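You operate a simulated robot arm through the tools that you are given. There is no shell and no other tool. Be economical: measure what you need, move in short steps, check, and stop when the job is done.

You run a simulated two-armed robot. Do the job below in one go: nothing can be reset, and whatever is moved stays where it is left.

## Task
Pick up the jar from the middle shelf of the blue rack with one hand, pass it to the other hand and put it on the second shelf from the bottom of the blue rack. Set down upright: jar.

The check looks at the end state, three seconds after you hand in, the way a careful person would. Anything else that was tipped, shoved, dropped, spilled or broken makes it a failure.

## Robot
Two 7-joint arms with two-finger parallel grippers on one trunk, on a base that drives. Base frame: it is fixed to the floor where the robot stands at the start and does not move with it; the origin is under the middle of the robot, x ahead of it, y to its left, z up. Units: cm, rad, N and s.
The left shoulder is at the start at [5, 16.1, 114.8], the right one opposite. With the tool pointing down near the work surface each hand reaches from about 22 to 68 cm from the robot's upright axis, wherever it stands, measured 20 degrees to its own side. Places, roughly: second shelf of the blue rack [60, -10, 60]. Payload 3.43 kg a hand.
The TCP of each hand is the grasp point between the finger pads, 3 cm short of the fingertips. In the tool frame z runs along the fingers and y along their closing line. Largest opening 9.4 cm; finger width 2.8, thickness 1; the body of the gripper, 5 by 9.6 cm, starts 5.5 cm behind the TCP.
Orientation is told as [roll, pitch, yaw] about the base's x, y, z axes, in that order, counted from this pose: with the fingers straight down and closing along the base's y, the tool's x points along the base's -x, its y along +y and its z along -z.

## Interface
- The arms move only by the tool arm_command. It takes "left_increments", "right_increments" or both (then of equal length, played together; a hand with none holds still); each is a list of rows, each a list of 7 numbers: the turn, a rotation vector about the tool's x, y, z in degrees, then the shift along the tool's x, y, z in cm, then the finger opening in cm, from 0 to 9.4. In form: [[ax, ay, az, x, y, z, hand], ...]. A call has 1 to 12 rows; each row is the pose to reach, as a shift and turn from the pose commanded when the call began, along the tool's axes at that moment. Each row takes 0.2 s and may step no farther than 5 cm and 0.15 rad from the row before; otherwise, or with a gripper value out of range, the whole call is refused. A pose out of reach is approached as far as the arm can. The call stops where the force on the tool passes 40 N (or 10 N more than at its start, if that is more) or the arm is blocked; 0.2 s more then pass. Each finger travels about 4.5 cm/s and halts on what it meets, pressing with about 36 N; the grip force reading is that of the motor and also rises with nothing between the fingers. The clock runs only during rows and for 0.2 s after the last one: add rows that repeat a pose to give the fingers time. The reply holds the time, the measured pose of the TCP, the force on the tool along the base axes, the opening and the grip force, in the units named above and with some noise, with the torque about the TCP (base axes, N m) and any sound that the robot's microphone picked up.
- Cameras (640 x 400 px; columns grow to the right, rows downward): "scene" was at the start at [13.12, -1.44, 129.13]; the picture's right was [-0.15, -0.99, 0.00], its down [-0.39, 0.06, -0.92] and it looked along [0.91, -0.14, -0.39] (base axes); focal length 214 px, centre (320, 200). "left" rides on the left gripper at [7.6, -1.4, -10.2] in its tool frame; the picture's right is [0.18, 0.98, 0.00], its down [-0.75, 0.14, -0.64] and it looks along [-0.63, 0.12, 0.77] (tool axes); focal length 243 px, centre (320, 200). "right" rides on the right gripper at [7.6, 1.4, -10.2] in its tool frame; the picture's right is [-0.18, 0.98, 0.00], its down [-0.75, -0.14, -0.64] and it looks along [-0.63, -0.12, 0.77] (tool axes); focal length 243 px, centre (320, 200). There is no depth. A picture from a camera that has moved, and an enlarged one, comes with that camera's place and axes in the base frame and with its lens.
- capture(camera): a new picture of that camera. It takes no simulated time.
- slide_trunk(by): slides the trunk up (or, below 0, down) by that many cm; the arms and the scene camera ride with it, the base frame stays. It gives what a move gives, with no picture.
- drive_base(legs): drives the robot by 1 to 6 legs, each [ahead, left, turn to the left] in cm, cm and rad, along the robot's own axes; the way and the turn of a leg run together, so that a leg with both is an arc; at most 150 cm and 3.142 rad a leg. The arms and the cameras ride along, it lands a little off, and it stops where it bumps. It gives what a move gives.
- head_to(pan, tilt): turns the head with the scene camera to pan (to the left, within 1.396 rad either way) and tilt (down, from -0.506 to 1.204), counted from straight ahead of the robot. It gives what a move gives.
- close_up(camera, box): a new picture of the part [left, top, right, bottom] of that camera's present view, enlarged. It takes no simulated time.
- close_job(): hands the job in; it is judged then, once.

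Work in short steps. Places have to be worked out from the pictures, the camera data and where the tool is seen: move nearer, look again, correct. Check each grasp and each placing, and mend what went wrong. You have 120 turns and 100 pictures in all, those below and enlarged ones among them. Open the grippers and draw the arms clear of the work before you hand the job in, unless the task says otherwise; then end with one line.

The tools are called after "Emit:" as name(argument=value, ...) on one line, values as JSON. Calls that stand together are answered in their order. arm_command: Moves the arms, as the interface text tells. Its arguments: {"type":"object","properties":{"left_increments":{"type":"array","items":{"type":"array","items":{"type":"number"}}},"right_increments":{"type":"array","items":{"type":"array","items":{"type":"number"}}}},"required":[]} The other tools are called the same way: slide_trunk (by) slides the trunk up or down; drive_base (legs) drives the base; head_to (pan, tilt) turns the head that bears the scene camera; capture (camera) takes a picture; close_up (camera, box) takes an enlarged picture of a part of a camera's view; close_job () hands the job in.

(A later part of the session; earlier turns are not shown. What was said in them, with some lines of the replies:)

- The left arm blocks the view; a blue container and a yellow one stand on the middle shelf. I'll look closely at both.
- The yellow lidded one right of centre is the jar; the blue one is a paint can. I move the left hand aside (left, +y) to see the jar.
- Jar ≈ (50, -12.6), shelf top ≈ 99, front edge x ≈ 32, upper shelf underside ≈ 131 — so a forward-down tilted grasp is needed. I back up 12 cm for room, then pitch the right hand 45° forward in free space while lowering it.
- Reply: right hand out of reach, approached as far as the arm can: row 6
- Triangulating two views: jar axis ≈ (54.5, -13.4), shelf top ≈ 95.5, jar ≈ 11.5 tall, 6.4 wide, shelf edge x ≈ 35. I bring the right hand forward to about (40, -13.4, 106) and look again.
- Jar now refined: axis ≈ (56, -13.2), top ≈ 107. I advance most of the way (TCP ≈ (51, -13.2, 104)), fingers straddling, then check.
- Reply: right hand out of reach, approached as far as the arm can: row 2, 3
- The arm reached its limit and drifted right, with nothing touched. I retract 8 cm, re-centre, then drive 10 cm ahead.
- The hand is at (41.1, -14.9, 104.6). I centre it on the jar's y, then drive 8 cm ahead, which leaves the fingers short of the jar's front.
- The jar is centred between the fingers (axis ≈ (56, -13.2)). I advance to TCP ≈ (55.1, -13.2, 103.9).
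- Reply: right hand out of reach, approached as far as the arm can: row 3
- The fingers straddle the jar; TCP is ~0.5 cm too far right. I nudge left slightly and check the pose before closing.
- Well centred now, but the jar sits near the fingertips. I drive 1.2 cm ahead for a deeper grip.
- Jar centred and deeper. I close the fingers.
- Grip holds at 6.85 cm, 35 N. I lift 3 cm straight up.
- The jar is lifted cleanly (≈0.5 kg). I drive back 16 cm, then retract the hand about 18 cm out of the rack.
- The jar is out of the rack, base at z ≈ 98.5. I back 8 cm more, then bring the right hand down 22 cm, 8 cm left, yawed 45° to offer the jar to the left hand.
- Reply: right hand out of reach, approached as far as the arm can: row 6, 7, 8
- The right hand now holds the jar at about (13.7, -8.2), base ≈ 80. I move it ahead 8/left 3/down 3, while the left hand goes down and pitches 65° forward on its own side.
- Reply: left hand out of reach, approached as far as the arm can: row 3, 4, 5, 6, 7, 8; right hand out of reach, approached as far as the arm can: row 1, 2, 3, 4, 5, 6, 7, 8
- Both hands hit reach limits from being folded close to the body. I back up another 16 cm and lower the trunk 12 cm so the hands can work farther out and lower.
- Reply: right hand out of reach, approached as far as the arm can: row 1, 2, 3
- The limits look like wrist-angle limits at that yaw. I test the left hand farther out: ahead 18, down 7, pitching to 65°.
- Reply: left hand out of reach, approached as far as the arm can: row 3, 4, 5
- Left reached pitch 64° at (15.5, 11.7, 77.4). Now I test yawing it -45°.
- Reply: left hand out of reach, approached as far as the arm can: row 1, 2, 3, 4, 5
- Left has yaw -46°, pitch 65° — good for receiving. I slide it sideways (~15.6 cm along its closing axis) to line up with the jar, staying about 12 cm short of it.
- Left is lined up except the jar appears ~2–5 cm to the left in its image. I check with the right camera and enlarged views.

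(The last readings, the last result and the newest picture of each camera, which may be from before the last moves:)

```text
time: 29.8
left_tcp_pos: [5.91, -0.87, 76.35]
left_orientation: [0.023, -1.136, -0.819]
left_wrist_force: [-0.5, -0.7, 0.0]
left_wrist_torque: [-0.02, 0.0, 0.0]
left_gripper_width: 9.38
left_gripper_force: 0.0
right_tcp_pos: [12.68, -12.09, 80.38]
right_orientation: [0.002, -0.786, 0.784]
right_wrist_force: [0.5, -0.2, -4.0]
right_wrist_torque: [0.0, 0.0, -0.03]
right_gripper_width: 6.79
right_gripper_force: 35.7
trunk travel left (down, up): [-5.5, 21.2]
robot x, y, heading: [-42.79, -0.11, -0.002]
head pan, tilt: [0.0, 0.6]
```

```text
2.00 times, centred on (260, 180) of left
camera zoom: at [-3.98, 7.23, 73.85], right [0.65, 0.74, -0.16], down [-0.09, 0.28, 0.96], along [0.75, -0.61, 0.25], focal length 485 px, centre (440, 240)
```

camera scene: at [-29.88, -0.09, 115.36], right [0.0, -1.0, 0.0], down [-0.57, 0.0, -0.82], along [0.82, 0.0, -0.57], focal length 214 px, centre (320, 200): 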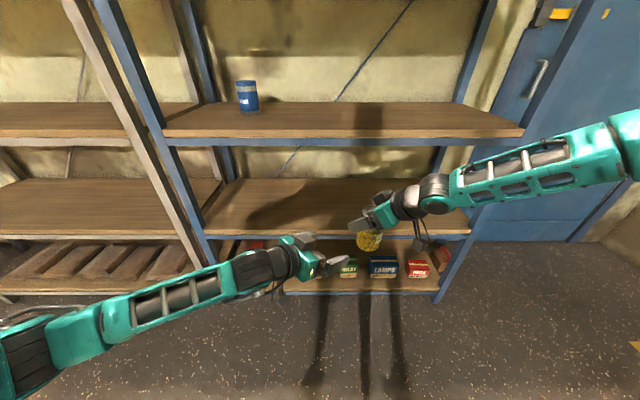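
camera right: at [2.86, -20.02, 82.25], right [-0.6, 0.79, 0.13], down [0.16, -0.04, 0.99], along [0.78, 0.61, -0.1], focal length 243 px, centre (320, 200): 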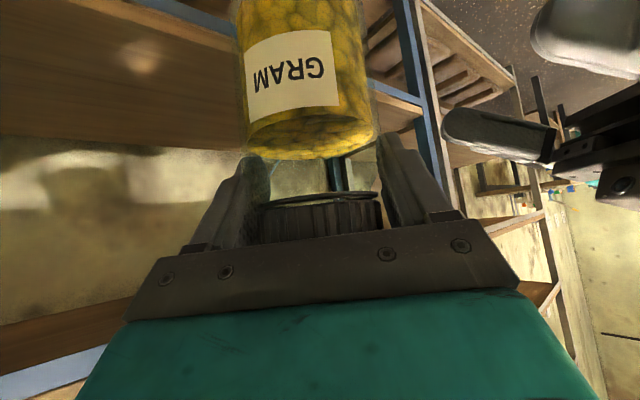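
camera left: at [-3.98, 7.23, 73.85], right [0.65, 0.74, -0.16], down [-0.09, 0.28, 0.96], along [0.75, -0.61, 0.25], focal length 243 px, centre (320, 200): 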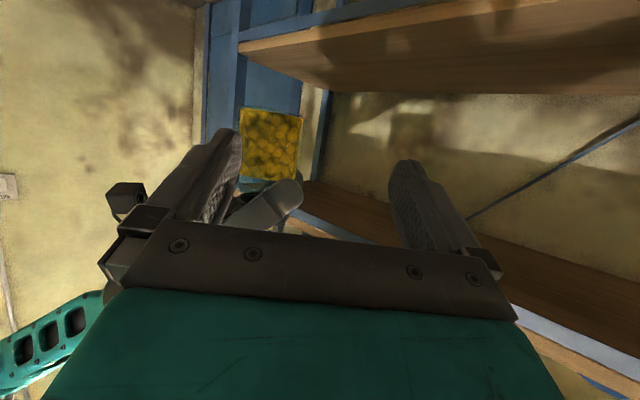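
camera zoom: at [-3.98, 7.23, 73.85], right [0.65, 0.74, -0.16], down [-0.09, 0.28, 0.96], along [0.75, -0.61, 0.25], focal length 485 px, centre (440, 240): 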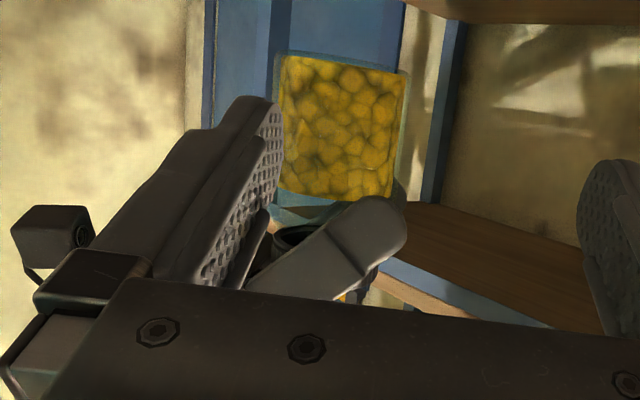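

Estimates: jar axis ≈ (12.8, -12.9), so the left needs ~3.5 cm more lateral shift. I shift and close in 4 cm, then re-look.

Emit:
arm_command(left_increments=[[0, 0, 0, -0.5, -1.75, 1, 9.4], [0, 0, 0, -1, -3.5, 2.2, 9.4], [0, 0, 0, -1.68, -3.5, 3.63, 9.4]])

Emit:
capture(camera="left")

Emit:
close_up(camera="scene", box=[260, 160, 500, 310])

```text
time: 30.6
left_tcp_pos: [6.27, -6.17, 76.27]
left_orientation: [0.024, -1.135, -0.817]
left_wrist_force: [-0.7, -0.4, -1.2]
left_wrist_torque: [0.02, 0.0, 0.02]
left_gripper_width: 9.4
left_gripper_force: 0.0
right_tcp_pos: [12.81, -12.05, 80.33]
right_orientation: [0.002, -0.787, 0.784]
right_wrist_force: [-0.3, -0.1, -3.7]
right_wrist_torque: [0.01, -0.04, -0.03]
right_gripper_width: 6.8
right_gripper_force: 35.6
trunk travel left (down, up): [-5.5, 21.2]
robot x, y, heading: [-42.5, -0.31, -0.001]
head pan, tilt: [0.0, 0.6]
```

```text
68 pictures are left
camera left: at [-3.63, 1.92, 73.78], right [0.65, 0.74, -0.16], down [-0.09, 0.28, 0.96], along [0.75, -0.61, 0.25], focal length 243 px, centre (320, 200)
```

left: 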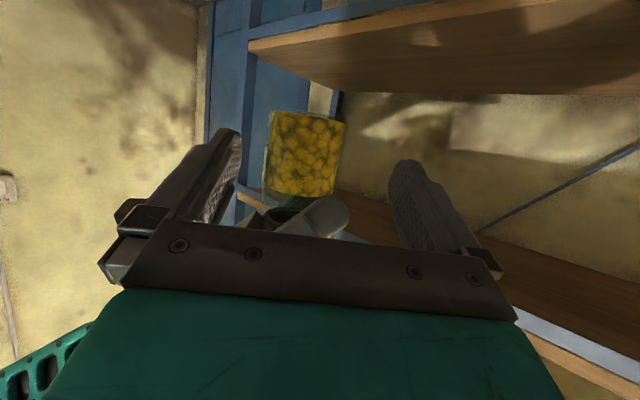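

```text
2.67 times, centred on (380, 235) of scene
camera zoom: at [-29.87, -0.09, 115.35], right [0.0, -1.0, 0.0], down [-0.57, 0.0, -0.82], along [0.82, 0.0, -0.57], focal length 572 px, centre (160, 107)
```

zoom: 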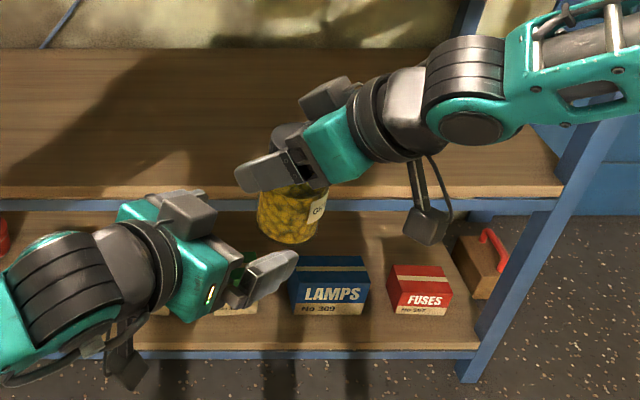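

Reconciling views: the jar axis is really ≈ (11.7, -13.4), i.e. 1.6 cm behind the right TCP, base ≈ 71.7; so the right hand holds the top portion, good. I flatten the left by 7°, lower it 1.2 and shift 1.15 laterally to grip the jar low.

Emit:
arm_command(left_increments=[[0, -3.5, 0, 0.55, -0.6, 0.25, 9.4], [0, -7, 0, 1.09, -1.15, 0.5, 9.4], [0, -7, 0, 1.09, -1.15, 0.5, 9.4]])

Emit:
capture(camera="left")

```text
time: 31.4
left_tcp_pos: [5.49, -6.8, 75.05]
left_orientation: [0.021, -1.256, -0.82]
left_wrist_force: [0.0, 0.7, 0.6]
left_wrist_torque: [-0.01, 0.01, 0.0]
left_gripper_width: 9.41
left_gripper_force: 0.1
right_tcp_pos: [12.9, -12.09, 80.28]
right_orientation: [0.001, -0.786, 0.784]
right_wrist_force: [-0.9, 1.2, -3.7]
right_wrist_torque: [0.03, -0.02, 0.01]
right_gripper_width: 6.77
right_gripper_force: 36.4
trunk travel left (down, up): [-5.5, 21.2]
robot x, y, heading: [-42.54, 0.01, 0.0]
head pan, tilt: [0.0, 0.6]
```

```text
66 pictures are left
camera left: at [-4.03, 0.95, 71.08], right [0.67, 0.73, -0.17], down [-0.17, 0.37, 0.92], along [0.73, -0.58, 0.36], focal length 243 px, centre (320, 200)
```

left: 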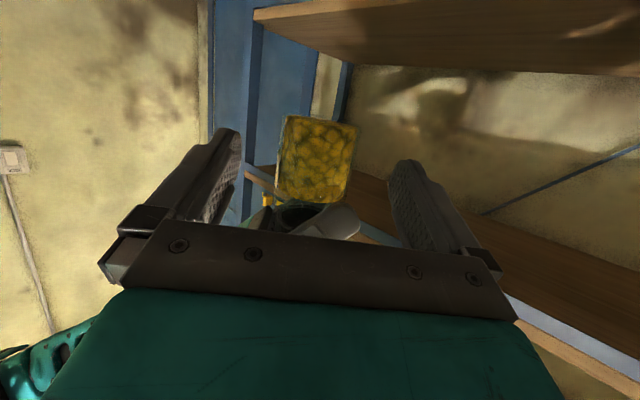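

Jar is now laterally centred on the left gripper, about 9.3 cm ahead. I advance 5 cm and re-check.

Emit:
arm_command(left_increments=[[0, 0, 0, -0.8, 0, 2.4, 9.4], [0, 0, 0, -1.55, 0, 4.76, 9.4]])

Emit:
capture(camera="left")

Emit:
close_up(camera="scene", box=[260, 160, 500, 310])

```text
time: 32.0
left_tcp_pos: [9.02, -10.47, 75.1]
left_orientation: [0.022, -1.257, -0.823]
left_wrist_force: [0.2, -0.1, 0.5]
left_wrist_torque: [-0.01, 0.01, 0.02]
left_gripper_width: 9.38
left_gripper_force: 0.0
right_tcp_pos: [12.78, -12.21, 80.4]
right_orientation: [0.003, -0.786, 0.784]
right_wrist_force: [0.5, 0.3, -3.0]
right_wrist_torque: [0.03, -0.04, -0.03]
right_gripper_width: 6.76
right_gripper_force: 35.9
trunk travel left (down, up): [-5.5, 21.2]
robot x, y, heading: [-42.35, -0.27, 0.003]
head pan, tilt: [0.0, 0.6]
```

```text
65 pictures are left
camera left: at [-0.55, -2.72, 71.06], right [0.67, 0.73, -0.17], down [-0.17, 0.37, 0.92], along [0.73, -0.58, 0.36], focal length 243 px, centre (320, 200)
```

left: 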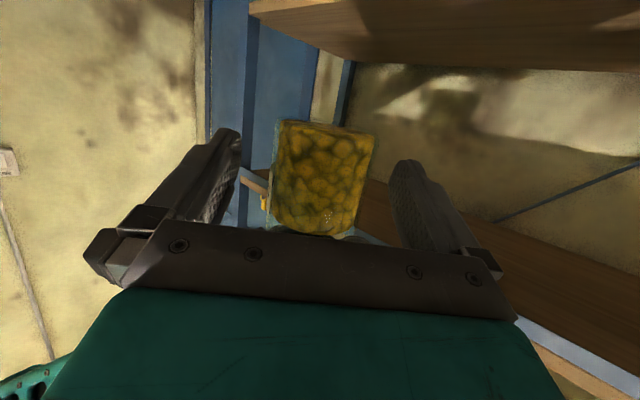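

```text
2.67 times, centred on (380, 235) of scene
camera zoom: at [-29.87, -0.1, 115.35], right [0.0, -1.0, 0.0], down [-0.57, 0.0, -0.82], along [0.82, 0.0, -0.57], focal length 572 px, centre (160, 107)
```

zoom: 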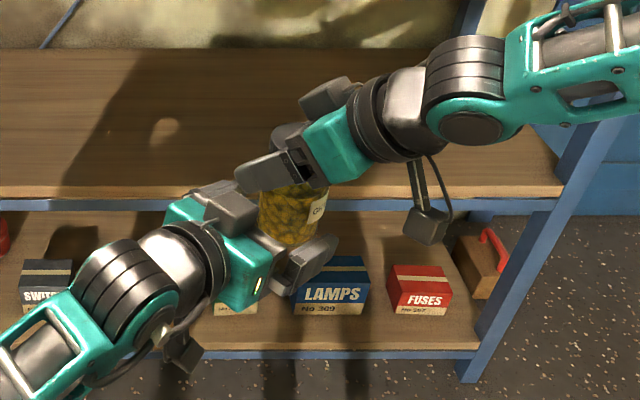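

Aligned; ~4.5 cm remaining to the axis. I advance 2.8 cm more so the jar sits 1.7 cm beyond the TCP.

Emit:
arm_command(left_increments=[[0, 0, 0, -0.43, 0, 1.33, 9.4], [0, 0, 0, -0.87, 0, 2.66, 9.4]])

Emit:
capture(camera="left")

Emit:
capture(camera="right")

Emit:
close_up(camera="scene", box=[300, 190, 420, 265])

```text
time: 32.6
left_tcp_pos: [10.92, -12.55, 75.01]
left_orientation: [0.025, -1.255, -0.823]
left_wrist_force: [0.1, -0.2, -0.1]
left_wrist_torque: [-0.03, -0.03, 0.01]
left_gripper_width: 9.41
left_gripper_force: 0.1
right_tcp_pos: [12.75, -12.07, 80.4]
right_orientation: [0.003, -0.787, 0.783]
right_wrist_force: [-0.1, 0.6, -4.1]
right_wrist_torque: [0.03, -0.04, -0.02]
right_gripper_width: 6.78
right_gripper_force: 36.0
trunk travel left (down, up): [-5.5, 21.2]
robot x, y, heading: [-42.54, -0.07, 0.003]
head pan, tilt: [0.0, 0.6]
```

```text
63 pictures are left
camera left: at [1.33, -4.78, 71.08], right [0.66, 0.73, -0.17], down [-0.17, 0.36, 0.92], along [0.73, -0.58, 0.36], focal length 243 px, centre (320, 200)
```

left: 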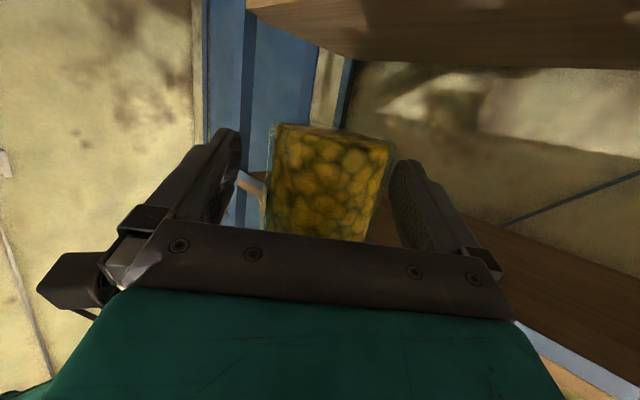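

```text
62 pictures are left
camera right: at [2.86, -20.03, 82.24], right [-0.6, 0.79, 0.13], down [0.16, -0.05, 0.99], along [0.78, 0.61, -0.1], focal length 243 px, centre (320, 200)
```

right: 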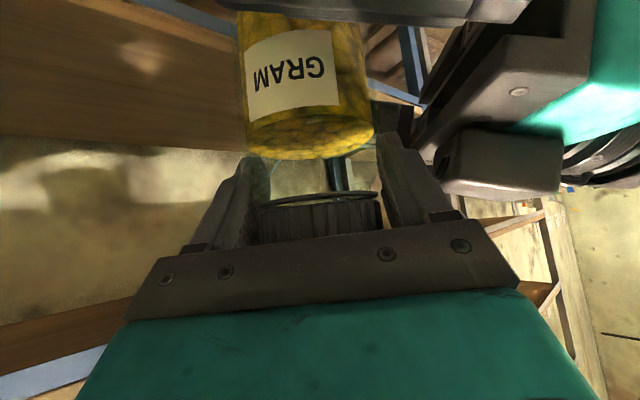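

```text
5.33 times, centred on (360, 228) of scene
camera zoom: at [-29.87, -0.09, 115.35], right [0.0, -1.0, 0.0], down [-0.57, 0.0, -0.82], along [0.82, 0.0, -0.57], focal length 1144 px, centre (107, 53)
```

zoom: 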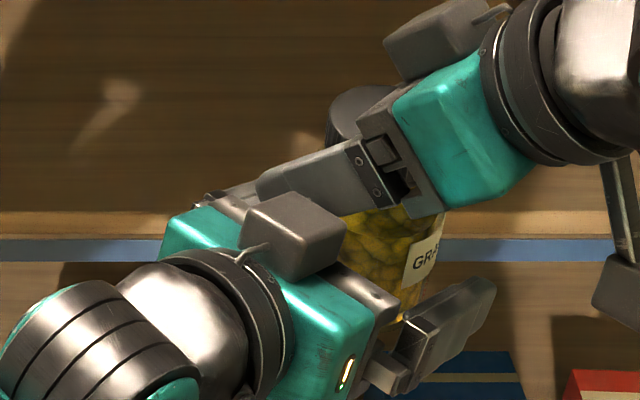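

Jar is between the left fingers, slightly (+0.3) off-centre. I correct that and close the left hand.

Emit:
arm_command(left_increments=[[0, 0, 0, 0, 0.3, 0, 9.4], [0, 0, 0, 0, 0.3, 0, 5], [0, 0, 0, 0, 0.3, 0, 5], [0, 0, 0, 0, 0.3, 0, 5], [0, 0, 0, 0, 0.3, 0, 5], [0, 0, 0, 0, 0.3, 0, 5]])

Emit:
capture(camera="left")

Emit:
close_up(camera="scene", box=[300, 190, 420, 265])

```text
time: 34.0
left_tcp_pos: [11.09, -12.35, 75.13]
left_orientation: [0.03, -1.259, -0.825]
left_wrist_force: [2.8, 0.5, -0.5]
left_wrist_torque: [0.16, 0.23, -0.02]
left_gripper_width: 6.87
left_gripper_force: 35.6
right_tcp_pos: [12.77, -12.11, 80.23]
right_orientation: [0.002, -0.786, 0.783]
right_wrist_force: [-2.7, 0.2, -4.3]
right_wrist_torque: [-0.08, -0.05, 0.0]
right_gripper_width: 6.75
right_gripper_force: 35.7
trunk travel left (down, up): [-5.5, 21.2]
robot x, y, heading: [-42.98, -0.62, 0.002]
head pan, tilt: [0.0, 0.6]
```

```text
60 pictures are left
camera left: at [1.55, -4.56, 71.11], right [0.66, 0.73, -0.17], down [-0.17, 0.36, 0.92], along [0.73, -0.58, 0.37], focal length 243 px, centre (320, 200)
```

left: 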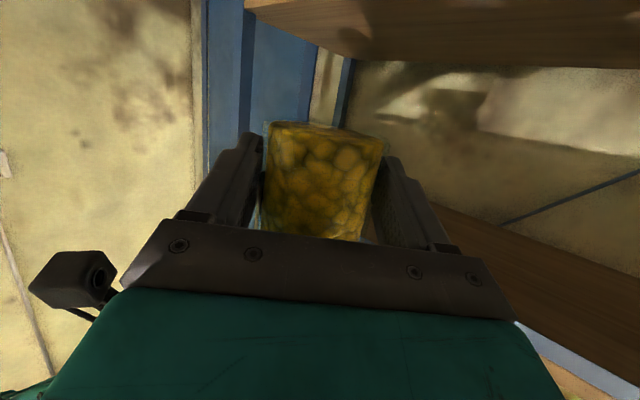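

```text
5.33 times, centred on (360, 228) of scene
camera zoom: at [-29.87, -0.09, 115.36], right [0.0, -1.0, 0.0], down [-0.57, 0.0, -0.82], along [0.82, 0.0, -0.57], focal length 1144 px, centre (107, 53)
```

zoom: 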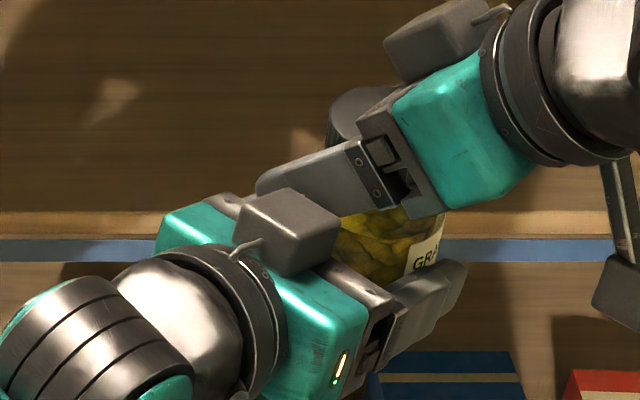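

Both hands hold the jar (left at 6.87 cm, 36 N). I open the right only to 7.9 and check the left carries it.

Emit:
arm_command(right_increments=[[0, 0, 0, 0, 0, 0, 7.2], [0, 0, 0, 0, 0, 0, 7.9], [0, 0, 0, 0, 0, 0, 7.9], [0, 0, 0, 0, 0, 0, 7.9]])

Emit:
capture(camera="right")

```text
time: 35.0
left_tcp_pos: [11.02, -12.36, 75.03]
left_orientation: [0.028, -1.257, -0.823]
left_wrist_force: [-2.3, 1.8, -1.3]
left_wrist_torque: [-0.14, -0.18, 0.09]
left_gripper_width: 6.85
left_gripper_force: 35.7
right_tcp_pos: [12.87, -12.09, 80.37]
right_orientation: [0.002, -0.786, 0.784]
right_wrist_force: [2.6, -2.1, 2.1]
right_wrist_torque: [0.07, 0.06, -0.07]
right_gripper_width: 7.73
right_gripper_force: 0.0
trunk travel left (down, up): [-5.5, 21.2]
robot x, y, heading: [-42.46, -0.01, -0.003]
head pan, tilt: [0.0, 0.6]
```

```text
58 pictures are left
camera right: at [2.88, -20.04, 82.27], right [-0.6, 0.79, 0.13], down [0.16, -0.05, 0.99], along [0.78, 0.61, -0.1], focal length 243 px, centre (320, 200)
```

right: 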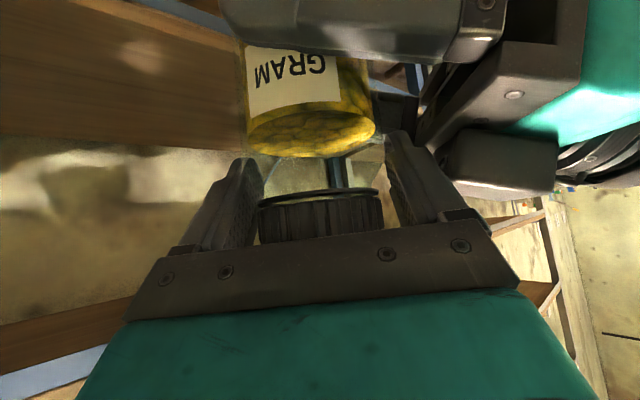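

The left carries it; the right's outer finger lightly touches the left hand (≈2.5 N). I shift the right 0.4 away from it, then retract along its fingers.

Emit:
arm_command(right_increments=[[0, 0, 0, 0, -0.35, 0, 7.8], [0, 0, 0, 0, -0.4, -1, 7.8], [0, 0, 0, 0, -0.4, -2, 7.8]])

Emit:
capture(camera="right")

```text
time: 35.8
left_tcp_pos: [11.0, -12.29, 75.11]
left_orientation: [0.026, -1.258, -0.825]
left_wrist_force: [0.6, 0.8, -0.3]
left_wrist_torque: [0.02, 0.03, 0.01]
left_gripper_width: 6.82
left_gripper_force: 36.3
right_tcp_pos: [11.92, -13.43, 81.84]
right_orientation: [0.002, -0.786, 0.783]
right_wrist_force: [0.1, 0.0, -0.9]
right_wrist_torque: [0.03, 0.02, 0.01]
right_gripper_width: 7.8
right_gripper_force: 0.0
trunk travel left (down, up): [-5.5, 21.2]
robot x, y, heading: [-42.73, 0.12, 0.003]
head pan, tilt: [0.0, 0.6]
```

```text
57 pictures are left
camera right: at [2.12, -21.32, 83.7], right [-0.6, 0.79, 0.13], down [0.16, -0.04, 0.99], along [0.78, 0.62, -0.1], focal length 243 px, centre (320, 200)
```

right: 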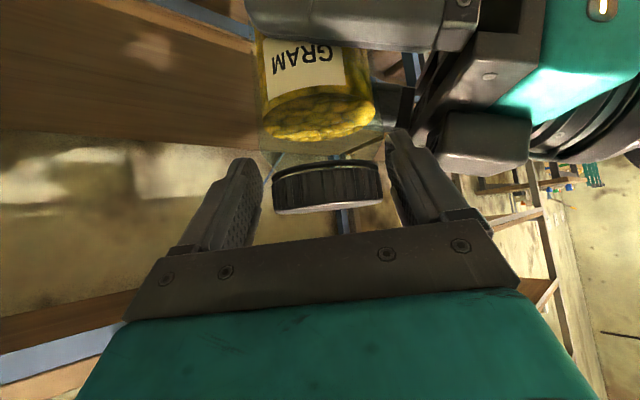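

The right is clear of contact and sliding off. I retract it a further 12 cm along its fingers and check with both views.

Emit:
arm_command(right_increments=[[0, 0, 0, 0, 0.1, -2, 7.8], [0, 0, 0, 0, 0.1, -4, 7.8], [0, 0, 0, 0, 0.1, -8, 7.8], [0, 0, 0, 0, 0, -12, 7.8]])

Emit:
capture(camera="scene")

Emit:
capture(camera="left")

Emit:
capture(camera="right")

```text
time: 36.8
left_tcp_pos: [11.12, -12.35, 75.11]
left_orientation: [0.029, -1.259, -0.827]
left_wrist_force: [-0.7, 0.9, 0.1]
left_wrist_torque: [0.04, -0.01, 0.01]
left_gripper_width: 6.85
left_gripper_force: 36.0
right_tcp_pos: [6.01, -19.45, 90.41]
right_orientation: [0.004, -0.785, 0.782]
right_wrist_force: [0.3, 0.2, -0.3]
right_wrist_torque: [-0.02, 0.0, 0.02]
right_gripper_width: 7.79
right_gripper_force: 0.1
trunk travel left (down, up): [-5.5, 21.2]
robot x, y, heading: [-42.71, 0.03, -0.002]
head pan, tilt: [0.0, 0.6]
```

```text
56 pictures are left
camera scene: at [-29.89, -0.09, 115.36], right [0.0, -1.0, 0.0], down [-0.56, 0.0, -0.83], along [0.83, 0.0, -0.56], focal length 214 px, centre (320, 200)
```

scene: 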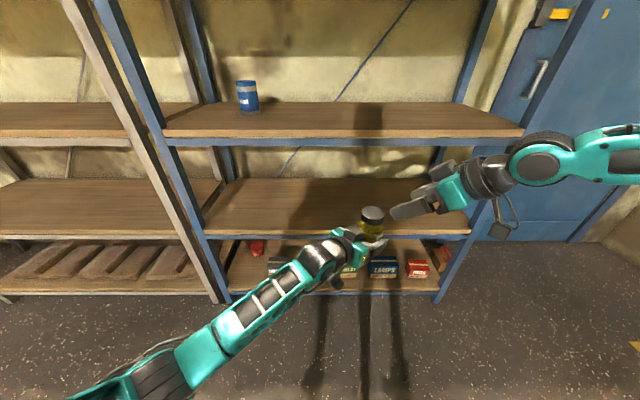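

```text
55 pictures are left
camera left: at [1.52, -4.57, 71.1], right [0.67, 0.73, -0.17], down [-0.17, 0.36, 0.92], along [0.73, -0.58, 0.37], focal length 243 px, centre (320, 200)
```

left: 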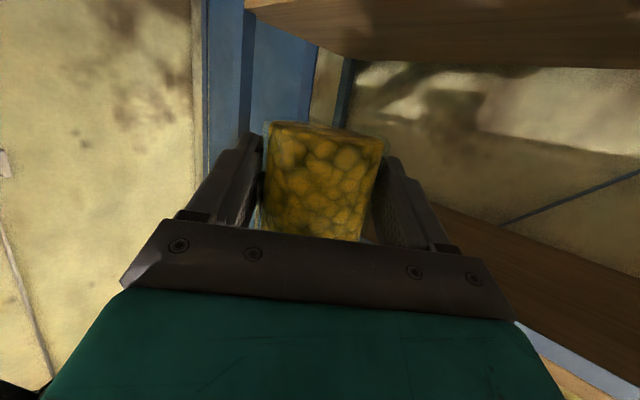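

```text
54 pictures are left
camera right: at [-3.95, -27.34, 92.22], right [-0.6, 0.79, 0.13], down [0.16, -0.05, 0.99], along [0.78, 0.62, -0.1], focal length 243 px, centre (320, 200)
```

right: 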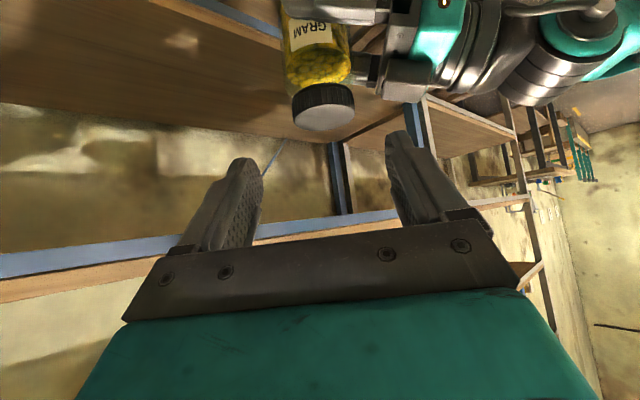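

The handover succeeded; the left holds the jar upright. I drop the trunk 5.5 cm and pull the right hand back out of the way, then measure the second shelf's edge.

Emit:
slide_trunk(by=-5.4)

Emit:
arm_command(right_increments=[[0, 0, 0, 1.5, 1, -3.5, 7.8], [0, 0, 0, 3, 2, -7, 7.8], [0, 0, 0, 4.5, 3, -10.5, 7.8], [0, 0, 0, 6, 4, -14, 7.8]])

Emit:
close_up(camera="scene", box=[180, 130, 500, 330])

```text
time: 37.8
left_tcp_pos: [11.19, -12.19, 69.72]
left_orientation: [0.03, -1.259, -0.826]
left_wrist_force: [0.3, 0.8, -0.4]
left_wrist_torque: [0.05, 0.02, 0.0]
left_gripper_width: 6.82
left_gripper_force: 36.2
right_tcp_pos: [6.03, -19.53, 84.89]
right_orientation: [0.002, -0.785, 0.785]
right_wrist_force: [0.4, -0.4, -0.1]
right_wrist_torque: [0.0, 0.0, -0.01]
right_gripper_width: 7.81
right_gripper_force: 0.0
trunk travel left (down, up): [-0.1, 26.6]
robot x, y, heading: [-42.93, -0.01, -0.003]
head pan, tilt: [0.0, 0.6]
```

```text
time: 38.8
left_tcp_pos: [10.97, -12.4, 69.7]
left_orientation: [0.028, -1.258, -0.824]
left_wrist_force: [-0.5, -0.7, 0.7]
left_wrist_torque: [0.03, 0.05, 0.0]
left_gripper_width: 6.85
left_gripper_force: 36.2
right_tcp_pos: [-6.94, -26.69, 90.58]
right_orientation: [0.0, -0.786, 0.787]
right_wrist_force: [0.3, -0.4, 0.0]
right_wrist_torque: [0.0, -0.01, 0.02]
right_gripper_width: 7.82
right_gripper_force: 0.1
trunk travel left (down, up): [-0.1, 26.6]
robot x, y, heading: [-42.81, 0.36, -0.001]
head pan, tilt: [0.0, 0.6]
```

```text
2.00 times, centred on (340, 230) of scene
camera zoom: at [-29.87, -0.07, 109.96], right [0.0, -1.0, 0.0], down [-0.57, 0.0, -0.82], along [0.82, 0.0, -0.57], focal length 429 px, centre (280, 140)
```

zoom: 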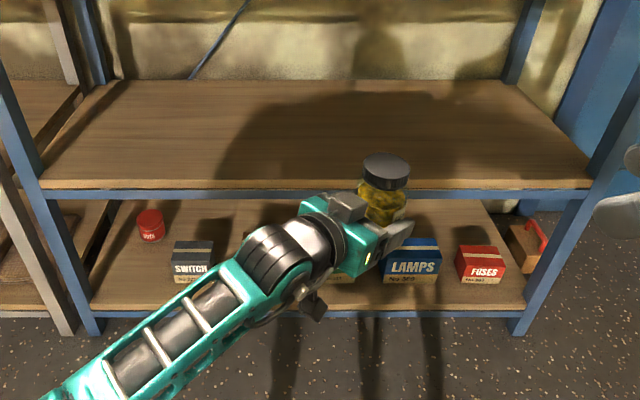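

Second shelf top ≈ 55.6 with edge at x ≈ 35, spanning y from -60 to 46. Jar base is ≈ 66.5; I lower the left hand 7.5 cm in free space to test reach.

Emit:
arm_command(left_increments=[[0, 0, 0, 2.4, 0, 0.77, 5], [0, 0, 0, 4.75, 0, 1.55, 5], [0, 0, 0, 7.13, 0, 2.32, 5]])

```text
time: 39.6
left_tcp_pos: [11.26, -12.14, 62.3]
left_orientation: [0.028, -1.258, -0.826]
left_wrist_force: [-0.2, -0.7, -0.1]
left_wrist_torque: [0.04, 0.01, -0.04]
left_gripper_width: 6.86
left_gripper_force: 35.9
right_tcp_pos: [-6.88, -26.58, 90.59]
right_orientation: [0.002, -0.785, 0.783]
right_wrist_force: [-1.0, -0.3, -0.4]
right_wrist_torque: [0.01, 0.02, 0.04]
right_gripper_width: 7.79
right_gripper_force: 0.1
trunk travel left (down, up): [-0.1, 26.6]
robot x, y, heading: [-42.86, 0.26, 0.001]
head pan, tilt: [0.0, 0.6]
```

Reached. I test going a further 4 cm down (and back) here to be sure the final height is reachable.

Emit:
arm_command(left_increments=[[0, 0, 0, 1.9, 0, 0.62, 5], [0, 0, 0, 3.8, 0, 1.24, 5], [0, 0, 0, 3.8, 0, 1.24, 5]])

Emit:
arm_command(left_increments=[[0, 0, 0, -1.9, 0, -0.62, 5], [0, 0, 0, -3.8, 0, -1.24, 5]])

```text
time: 40.4
left_tcp_pos: [11.27, -12.35, 58.06]
left_orientation: [0.028, -1.258, -0.826]
left_wrist_force: [0.4, -0.7, -1.1]
left_wrist_torque: [0.0, 0.0, 0.03]
left_gripper_width: 6.82
left_gripper_force: 35.9
right_tcp_pos: [-6.99, -26.64, 90.51]
right_orientation: [0.002, -0.784, 0.784]
right_wrist_force: [-0.6, 0.3, 0.7]
right_wrist_torque: [0.02, 0.03, 0.03]
right_gripper_width: 7.83
right_gripper_force: 0.1
trunk travel left (down, up): [-0.1, 26.6]
robot x, y, heading: [-42.89, -0.14, -0.001]
head pan, tilt: [0.0, 0.6]
```

```text
time: 41.0
left_tcp_pos: [11.09, -12.4, 62.19]
left_orientation: [0.029, -1.256, -0.825]
left_wrist_force: [-0.1, -0.2, 0.4]
left_wrist_torque: [0.0, 0.03, 0.02]
left_gripper_width: 6.83
left_gripper_force: 35.9
right_tcp_pos: [-7.0, -26.63, 90.66]
right_orientation: [0.003, -0.787, 0.785]
right_wrist_force: [-1.0, -0.2, -1.0]
right_wrist_torque: [0.03, 0.0, 0.02]
right_gripper_width: 7.77
right_gripper_force: 0.1
trunk travel left (down, up): [-0.1, 26.6]
robot x, y, heading: [-42.99, -0.1, 0.004]
head pan, tilt: [0.0, 0.6]
```

All reachable. I drive 24 cm ahead with the jar base ~3.5 cm above shelf level, then look before going over the edge fully.

Emit:
drive_base(legs=[[20, 0, 0]])

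Emit:
head_to(pan=-0.2, tilt=0.85)

Emit:
capture(camera="scene")

Emit:
capture(camera="left")

```text
time: 42.6
left_tcp_pos: [31.03, -12.39, 62.21]
left_orientation: [0.026, -1.258, -0.825]
left_wrist_force: [1.1, -0.4, -0.8]
left_wrist_torque: [0.02, 0.0, -0.03]
left_gripper_width: 6.81
left_gripper_force: 35.5
right_tcp_pos: [13.06, -26.72, 90.6]
right_orientation: [0.002, -0.786, 0.781]
right_wrist_force: [0.1, -0.3, -0.3]
right_wrist_torque: [-0.03, -0.01, 0.0]
right_gripper_width: 7.81
right_gripper_force: 0.0
trunk travel left (down, up): [-0.1, 26.6]
robot x, y, heading: [-22.77, -0.2, 0.002]
head pan, tilt: [0.0, 0.6]
```

```text
time: 43.4
left_tcp_pos: [31.04, -12.39, 62.17]
left_orientation: [0.026, -1.257, -0.824]
left_wrist_force: [0.4, -0.1, 0.2]
left_wrist_torque: [0.04, 0.01, 0.01]
left_gripper_width: 6.82
left_gripper_force: 36.3
right_tcp_pos: [12.95, -26.67, 90.51]
right_orientation: [0.001, -0.785, 0.781]
right_wrist_force: [-0.2, 0.2, 0.2]
right_wrist_torque: [-0.02, 0.03, 0.01]
right_gripper_width: 7.8
right_gripper_force: 0.0
trunk travel left (down, up): [-0.1, 26.6]
robot x, y, heading: [-22.6, 0.2, -0.003]
head pan, tilt: [-0.201, 0.85]
```

```text
52 pictures are left
camera scene: at [-11.1, -1.68, 107.87], right [-0.2, -0.98, 0.0], down [-0.74, 0.15, -0.66], along [0.65, -0.13, -0.75], focal length 214 px, centre (320, 200)
```

scene: 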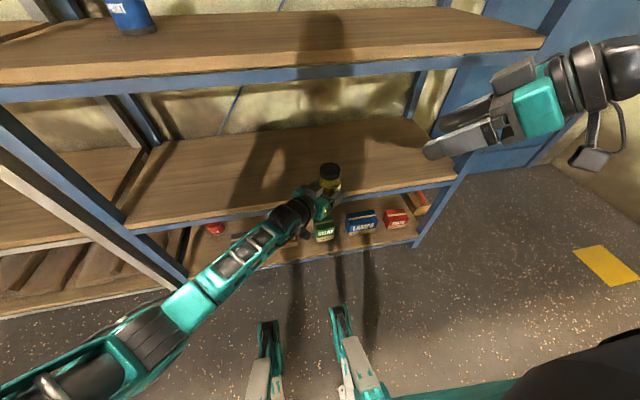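

```text
51 pictures are left
camera left: at [21.52, -4.58, 58.2], right [0.67, 0.73, -0.17], down [-0.17, 0.36, 0.92], along [0.73, -0.58, 0.36], focal length 243 px, centre (320, 200)
```

left: 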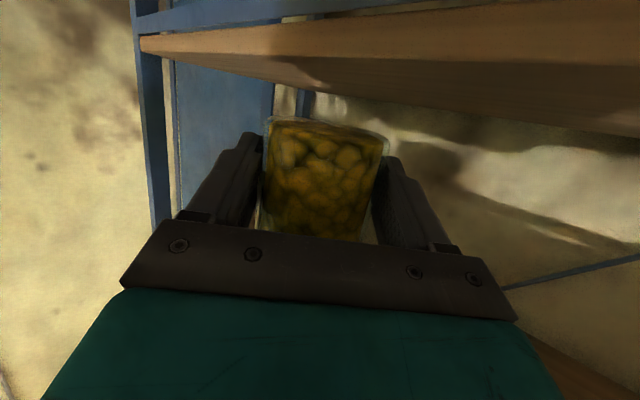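

The jar is about to enter above the second shelf. I enlarge the left view to measure the shelf edge height.

Emit:
close_up(camera="left", box=[120, 0, 440, 200])

Emit:
close_up(camera="scene", box=[240, 120, 480, 270])

```text
2.00 times, centred on (280, 100) of left
camera zoom: at [21.52, -4.58, 58.2], right [0.67, 0.73, -0.17], down [-0.17, 0.36, 0.92], along [0.73, -0.58, 0.36], focal length 485 px, centre (400, 400)
```

zoom: 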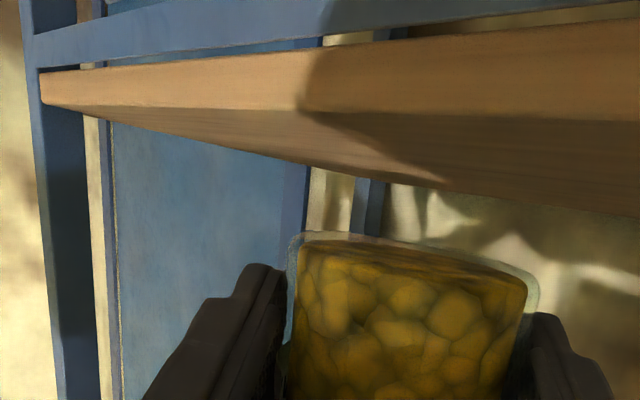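

```text
2.67 times, centred on (360, 195) of scene
camera zoom: at [-11.1, -1.68, 107.87], right [-0.2, -0.98, 0.0], down [-0.74, 0.15, -0.66], along [0.65, -0.13, -0.75], focal length 572 px, centre (213, 213)
```

zoom: 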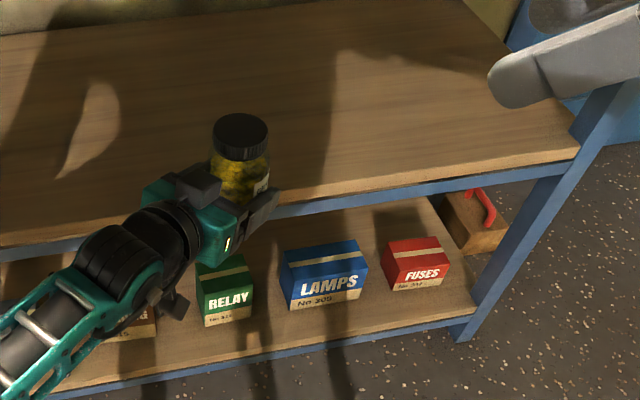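

Shelf top measured at ≈ 55.3, jar base ≈ 59. I drive 8 cm ahead, bringing the jar axis to x ≈ 40.5, just inside the edge.

Emit:
drive_base(legs=[[8.5, 0, 0]])

Emit:
close_up(camera="scene", box=[240, 120, 480, 270])

Emit:
capture(camera="left")

```text
time: 44.4
left_tcp_pos: [39.5, -12.39, 62.26]
left_orientation: [0.026, -1.258, -0.825]
left_wrist_force: [0.1, -0.3, -0.5]
left_wrist_torque: [0.0, 0.01, 0.02]
left_gripper_width: 6.82
left_gripper_force: 36.3
right_tcp_pos: [21.4, -26.78, 90.65]
right_orientation: [0.001, -0.786, 0.783]
right_wrist_force: [-1.0, 0.0, -0.1]
right_wrist_torque: [0.0, 0.0, 0.0]
right_gripper_width: 7.82
right_gripper_force: 0.1
trunk travel left (down, up): [-0.1, 26.6]
robot x, y, heading: [-14.66, 0.22, -0.0]
head pan, tilt: [-0.201, 0.85]
```

```text
2.67 times, centred on (360, 195) of scene
camera zoom: at [-2.66, -1.7, 107.87], right [-0.2, -0.98, 0.0], down [-0.74, 0.15, -0.66], along [0.65, -0.13, -0.75], focal length 572 px, centre (213, 213)
```

zoom: 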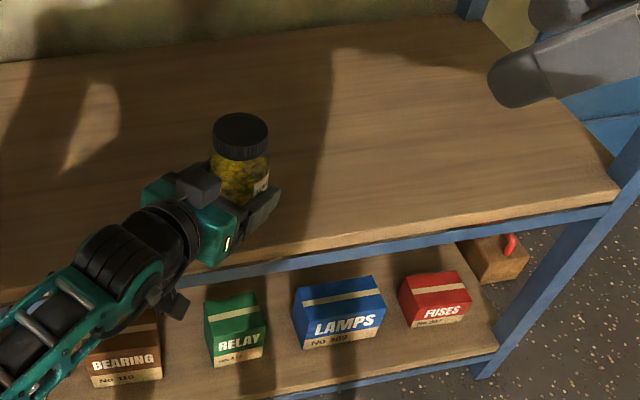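

```text
47 pictures are left
camera left: at [29.97, -4.63, 58.21], right [0.67, 0.73, -0.17], down [-0.17, 0.36, 0.92], along [0.73, -0.58, 0.36], focal length 243 px, centre (320, 200)
```

left: 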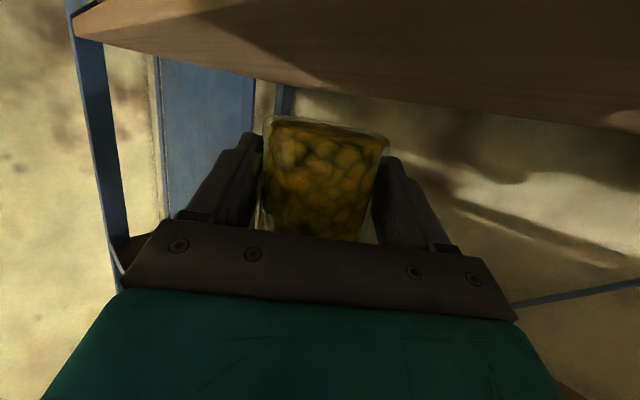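

Jar axis is ≈ (40.8, -13.7) over the shelf, camera clear of the edge. I lower 2.8 cm first.

Emit:
arm_command(left_increments=[[0, 0, 0, 0.9, 0, 0.29, 5], [0, 0, 0, 1.8, 0, 0.58, 5], [0, 0, 0, 2.66, 0, 0.87, 5]])

Emit:
close_up(camera="scene", box=[270, 140, 390, 215])

Emit:
capture(camera="left")

```text
time: 45.2
left_tcp_pos: [39.54, -12.42, 59.47]
left_orientation: [0.027, -1.257, -0.825]
left_wrist_force: [-0.4, -0.1, 0.2]
left_wrist_torque: [0.01, 0.04, 0.02]
left_gripper_width: 6.83
left_gripper_force: 36.2
right_tcp_pos: [21.46, -26.79, 90.62]
right_orientation: [0.002, -0.787, 0.782]
right_wrist_force: [-0.1, 0.5, 0.9]
right_wrist_torque: [-0.02, 0.01, 0.02]
right_gripper_width: 7.8
right_gripper_force: 0.0
trunk travel left (down, up): [-0.1, 26.6]
robot x, y, heading: [-14.31, -0.16, -0.002]
head pan, tilt: [-0.201, 0.85]
```

```text
5.33 times, centred on (330, 178) of scene
camera zoom: at [-2.65, -1.7, 107.87], right [-0.2, -0.98, 0.0], down [-0.74, 0.15, -0.66], along [0.65, -0.13, -0.75], focal length 1144 px, centre (267, 320)
```

zoom: 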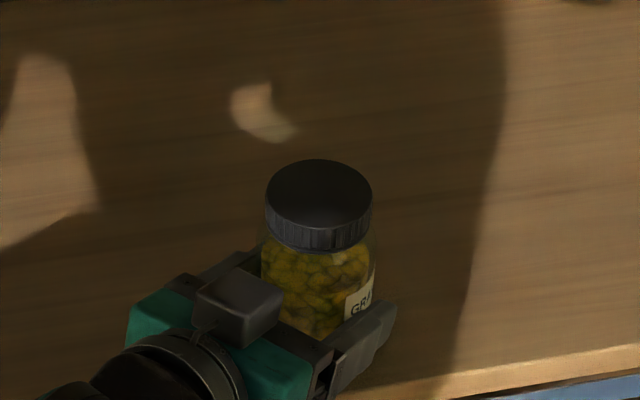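

```text
45 pictures are left
camera left: at [29.99, -4.63, 55.42], right [0.67, 0.73, -0.17], down [-0.17, 0.36, 0.92], along [0.73, -0.58, 0.36], focal length 243 px, centre (320, 200)
```

left: 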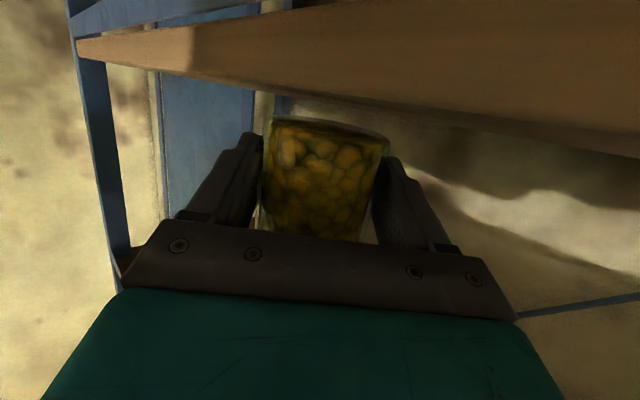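

The left camera looks edge-on along the shelf: the gap is ~1.2 cm, jar base parallel to the shelf. I lower 0.8 cm in small steps.

Emit:
arm_command(left_increments=[[0, 0, 0, 0.25, 0, 0.08, 5], [0, 0, 0, 0.5, 0, 0.16, 5], [0, 0, 0, 0.76, 0, 0.25, 5]])

Emit:
capture(camera="left")

```text
time: 46.0
left_tcp_pos: [39.57, -12.4, 58.64]
left_orientation: [0.026, -1.256, -0.826]
left_wrist_force: [0.5, -0.9, 1.4]
left_wrist_torque: [0.02, 0.02, 0.01]
left_gripper_width: 6.85
left_gripper_force: 35.8
right_tcp_pos: [21.5, -26.72, 90.66]
right_orientation: [0.002, -0.785, 0.784]
right_wrist_force: [0.7, 0.4, -0.3]
right_wrist_torque: [0.02, 0.0, -0.01]
right_gripper_width: 7.78
right_gripper_force: 0.0
trunk travel left (down, up): [-0.1, 26.6]
robot x, y, heading: [-14.46, 0.25, 0.004]
head pan, tilt: [-0.201, 0.85]
```

```text
44 pictures are left
camera left: at [29.99, -4.64, 54.63], right [0.67, 0.73, -0.17], down [-0.17, 0.36, 0.92], along [0.73, -0.58, 0.36], focal length 243 px, centre (320, 200)
```

left: 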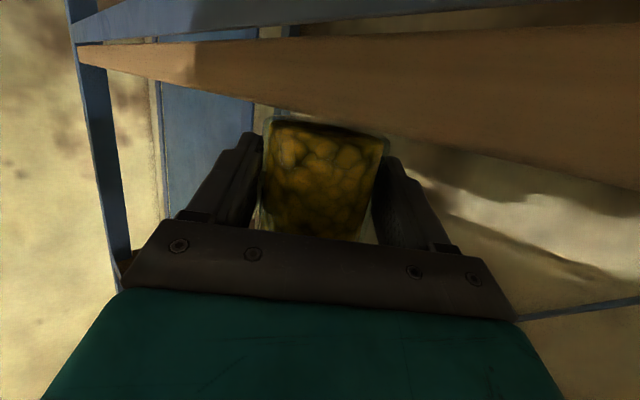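

Gap now ≈ 0.9 cm by the edge geometry, no contact force yet. I lower 0.6 more.

Emit:
arm_command(left_increments=[[0, 0, 0, 0.19, 0, 0.06, 5], [0, 0, 0, 0.38, 0, 0.12, 5], [0, 0, 0, 0.57, 0, 0.19, 5]])

Emit:
capture(camera="left")

```text
time: 46.8
left_tcp_pos: [39.62, -12.54, 58.22]
left_orientation: [0.028, -1.262, -0.826]
left_wrist_force: [-0.3, 2.0, 2.5]
left_wrist_torque: [-0.07, -0.09, 0.01]
left_gripper_width: 6.83
left_gripper_force: 35.9
right_tcp_pos: [21.29, -26.65, 90.71]
right_orientation: [0.003, -0.785, 0.784]
right_wrist_force: [0.0, 1.0, 0.3]
right_wrist_torque: [-0.01, -0.01, -0.02]
right_gripper_width: 7.8
right_gripper_force: 0.1
trunk travel left (down, up): [-0.1, 26.6]
robot x, y, heading: [-14.26, -0.12, -0.001]
head pan, tilt: [-0.201, 0.85]
```

```text
43 pictures are left
camera left: at [30.04, -4.69, 54.18], right [0.67, 0.73, -0.17], down [-0.17, 0.37, 0.91], along [0.72, -0.58, 0.37], focal length 243 px, centre (320, 200)
```

left: 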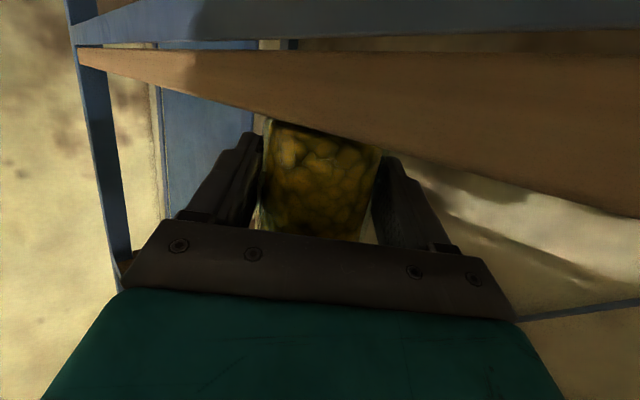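

Contact: the TCP stopped 0.2 cm short with +2.5 N and a small torque. The jar is on the shelf; I open the left fingers gradually.

Emit:
arm_command(left_increments=[[0, 0, 0, 0, 0, 0, 6.9], [0, 0, 0, 0, 0, 0, 7.1], [0, 0, 0, 0, 0, 0, 7.5], [0, 0, 0, 0, 0, 0, 8.2], [0, 0, 0, 0, 0, 0, 9.2], [0, 0, 0, 0, 0, 0, 9.4]])

Emit:
close_up(camera="scene", box=[270, 140, 390, 215])

Emit:
capture(camera="left")

```text
time: 48.2
left_tcp_pos: [39.49, -12.48, 58.16]
left_orientation: [0.028, -1.257, -0.826]
left_wrist_force: [-0.3, -0.6, -0.2]
left_wrist_torque: [-0.04, -0.04, -0.02]
left_gripper_width: 9.39
left_gripper_force: 0.1
right_tcp_pos: [21.5, -26.78, 90.69]
right_orientation: [0.002, -0.786, 0.782]
right_wrist_force: [-0.4, -0.5, -0.7]
right_wrist_torque: [-0.04, 0.0, 0.01]
right_gripper_width: 7.79
right_gripper_force: 0.1
trunk travel left (down, up): [-0.1, 26.6]
robot x, y, heading: [-14.18, -0.1, 0.004]
head pan, tilt: [-0.201, 0.85]
```

```text
5.33 times, centred on (330, 178) of scene
camera zoom: at [-2.68, -1.69, 107.87], right [-0.2, -0.98, 0.0], down [-0.74, 0.15, -0.66], along [0.65, -0.13, -0.75], focal length 1144 px, centre (267, 320)
```

zoom: 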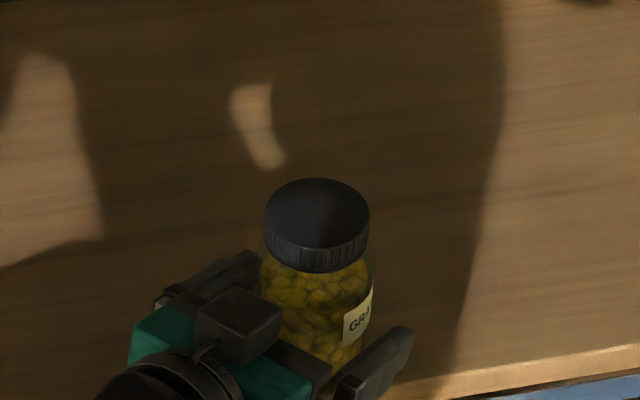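

```text
41 pictures are left
camera left: at [29.99, -4.63, 54.04], right [0.67, 0.73, -0.17], down [-0.17, 0.36, 0.92], along [0.73, -0.58, 0.37], focal length 243 px, centre (320, 200)
```

left: 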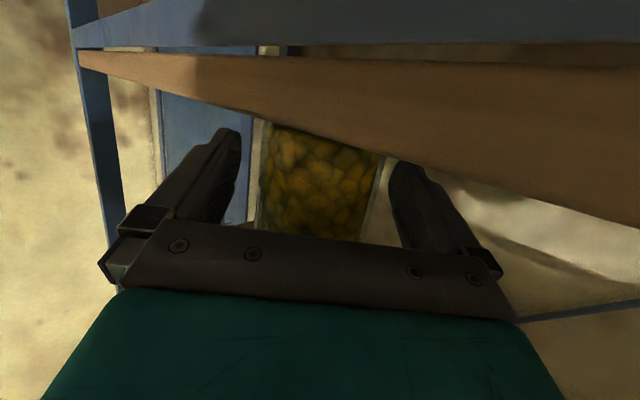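

Jar released, standing upright. I retreat the left hand straight back along its approach (slightly centring first).

Emit:
arm_command(left_increments=[[0, 0, 0, 0, 0.3, 0, 9.4], [0, 0, 0, 0.6, 0.3, -1.9, 9.4], [0, 0, 0, 1.24, 0.3, -3.8, 9.4], [0, 0, 0, 2.5, 0.3, -7.6, 9.4], [0, 0, 0, 3.7, 0.3, -11.4, 9.4]])

Emit:
capture(camera="scene")

Emit:
capture(camera="left")

```text
time: 49.4
left_tcp_pos: [32.07, -3.11, 58.19]
left_orientation: [0.009, -1.258, -0.815]
left_wrist_force: [-0.4, -0.3, -0.2]
left_wrist_torque: [-0.01, 0.03, -0.02]
left_gripper_width: 9.38
left_gripper_force: 0.0
left hand out of reach, approached as far as the arm can: row 4, 5
right_tcp_pos: [21.55, -26.63, 90.58]
right_orientation: [0.002, -0.786, 0.782]
right_wrist_force: [0.0, 0.2, 0.2]
right_wrist_torque: [0.0, 0.02, -0.01]
right_gripper_width: 7.8
right_gripper_force: 0.1
trunk travel left (down, up): [-0.1, 26.6]
robot x, y, heading: [-14.38, -0.05, -0.001]
head pan, tilt: [-0.201, 0.85]
```

```text
40 pictures are left
camera scene: at [-2.68, -1.69, 107.87], right [-0.2, -0.98, 0.0], down [-0.74, 0.15, -0.66], along [0.65, -0.13, -0.75], focal length 214 px, centre (320, 200)
```

scene: 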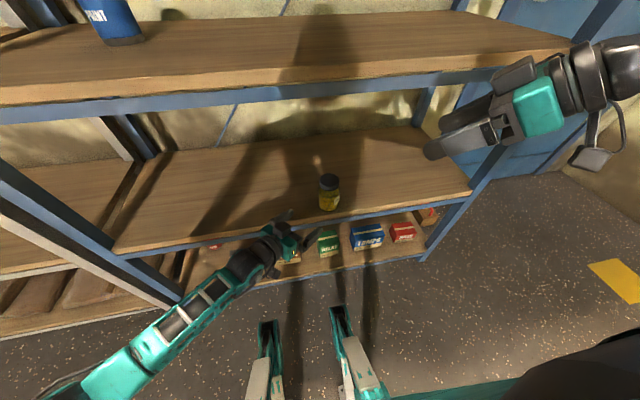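

```text
39 pictures are left
camera left: at [22.52, 4.75, 54.11], right [0.67, 0.72, -0.17], down [-0.16, 0.37, 0.92], along [0.72, -0.59, 0.36], focal length 243 px, centre (320, 200)
```

left: 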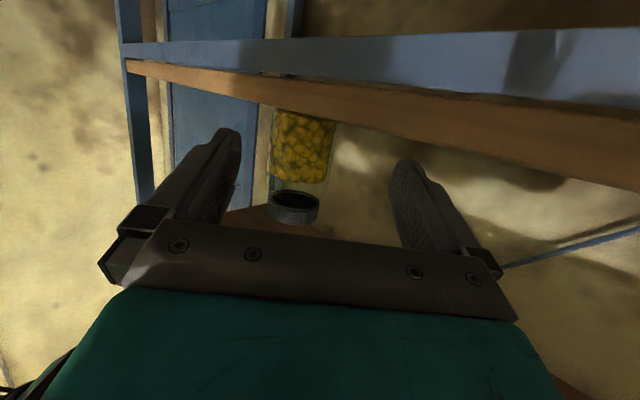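

The jar stands upright, the left hand is clear of it. I back the base 15 cm so both arms are outside the rack and check the final scene.

Emit:
drive_base(legs=[[-15, 0, 0]])

Emit:
capture(camera="scene")

Emit:
close_up(camera="scene", box=[220, 80, 460, 230])

```text
time: 50.8
left_tcp_pos: [17.03, -3.12, 58.08]
left_orientation: [0.007, -1.256, -0.815]
left_wrist_force: [0.1, -0.7, -0.8]
left_wrist_torque: [0.0, -0.01, -0.01]
left_gripper_width: 9.38
left_gripper_force: 0.0
right_tcp_pos: [6.45, -26.65, 90.62]
right_orientation: [0.003, -0.785, 0.781]
right_wrist_force: [0.6, 0.1, -0.3]
right_wrist_torque: [-0.07, 0.0, 0.01]
right_gripper_width: 7.81
right_gripper_force: 0.1
trunk travel left (down, up): [-0.1, 26.6]
robot x, y, heading: [-29.44, -0.07, 0.0]
head pan, tilt: [-0.201, 0.85]
```

```text
38 pictures are left
camera scene: at [-17.67, -1.67, 107.87], right [-0.2, -0.98, 0.0], down [-0.74, 0.15, -0.66], along [0.65, -0.13, -0.75], focal length 214 px, centre (320, 200)
```

scene: 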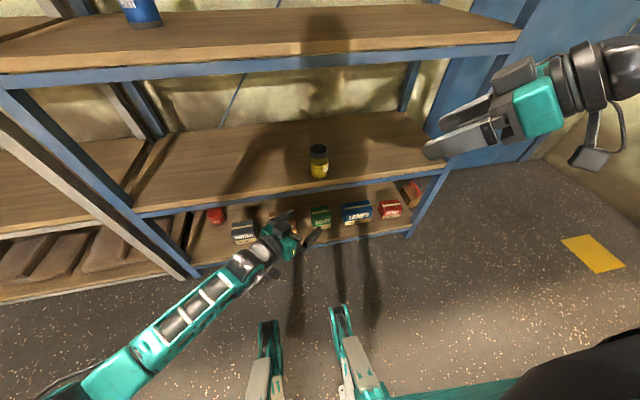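

```text
2.67 times, centred on (340, 155) of scene
camera zoom: at [-17.67, -1.67, 107.87], right [-0.2, -0.98, 0.0], down [-0.74, 0.15, -0.66], along [0.65, -0.13, -0.75], focal length 572 px, centre (267, 320)
```

zoom: 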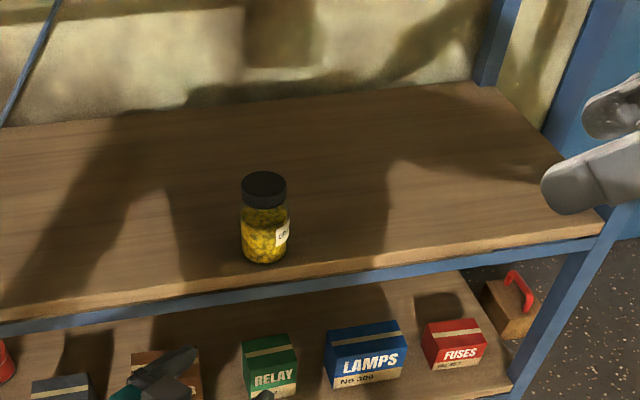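

The jar stands upright on the second shelf, fully inside the edge; everything else is undisturbed. I fully open the right gripper, then hand in.

Emit:
arm_command(right_increments=[[0, 0, 0, 0, 0, 0, 9.4], [0, 0, 0, 0, 0, 0, 9.4]])

Emit:
close_job()

```text
time: 51.4
left_tcp_pos: [17.01, -3.1, 58.01]
left_orientation: [0.007, -1.256, -0.815]
left_wrist_force: [0.3, -0.2, -0.4]
left_wrist_torque: [-0.02, 0.02, 0.0]
left_gripper_width: 9.39
left_gripper_force: 0.0
right_tcp_pos: [6.39, -26.61, 90.56]
right_orientation: [0.001, -0.786, 0.782]
right_wrist_force: [0.0, -0.1, 1.0]
right_wrist_torque: [-0.01, 0.01, -0.03]
right_gripper_width: 9.39
right_gripper_force: 0.1
trunk travel left (down, up): [-0.1, 26.6]
robot x, y, heading: [-29.05, -0.15, -0.003]
head pan, tilt: [-0.201, 0.85]
```

```text
The job is handed in.
```

The right hand picked up the jar and passed it to the left, which set it upright on the second shelf from the bottom of the blue rack; nothing else in view was disturbed.
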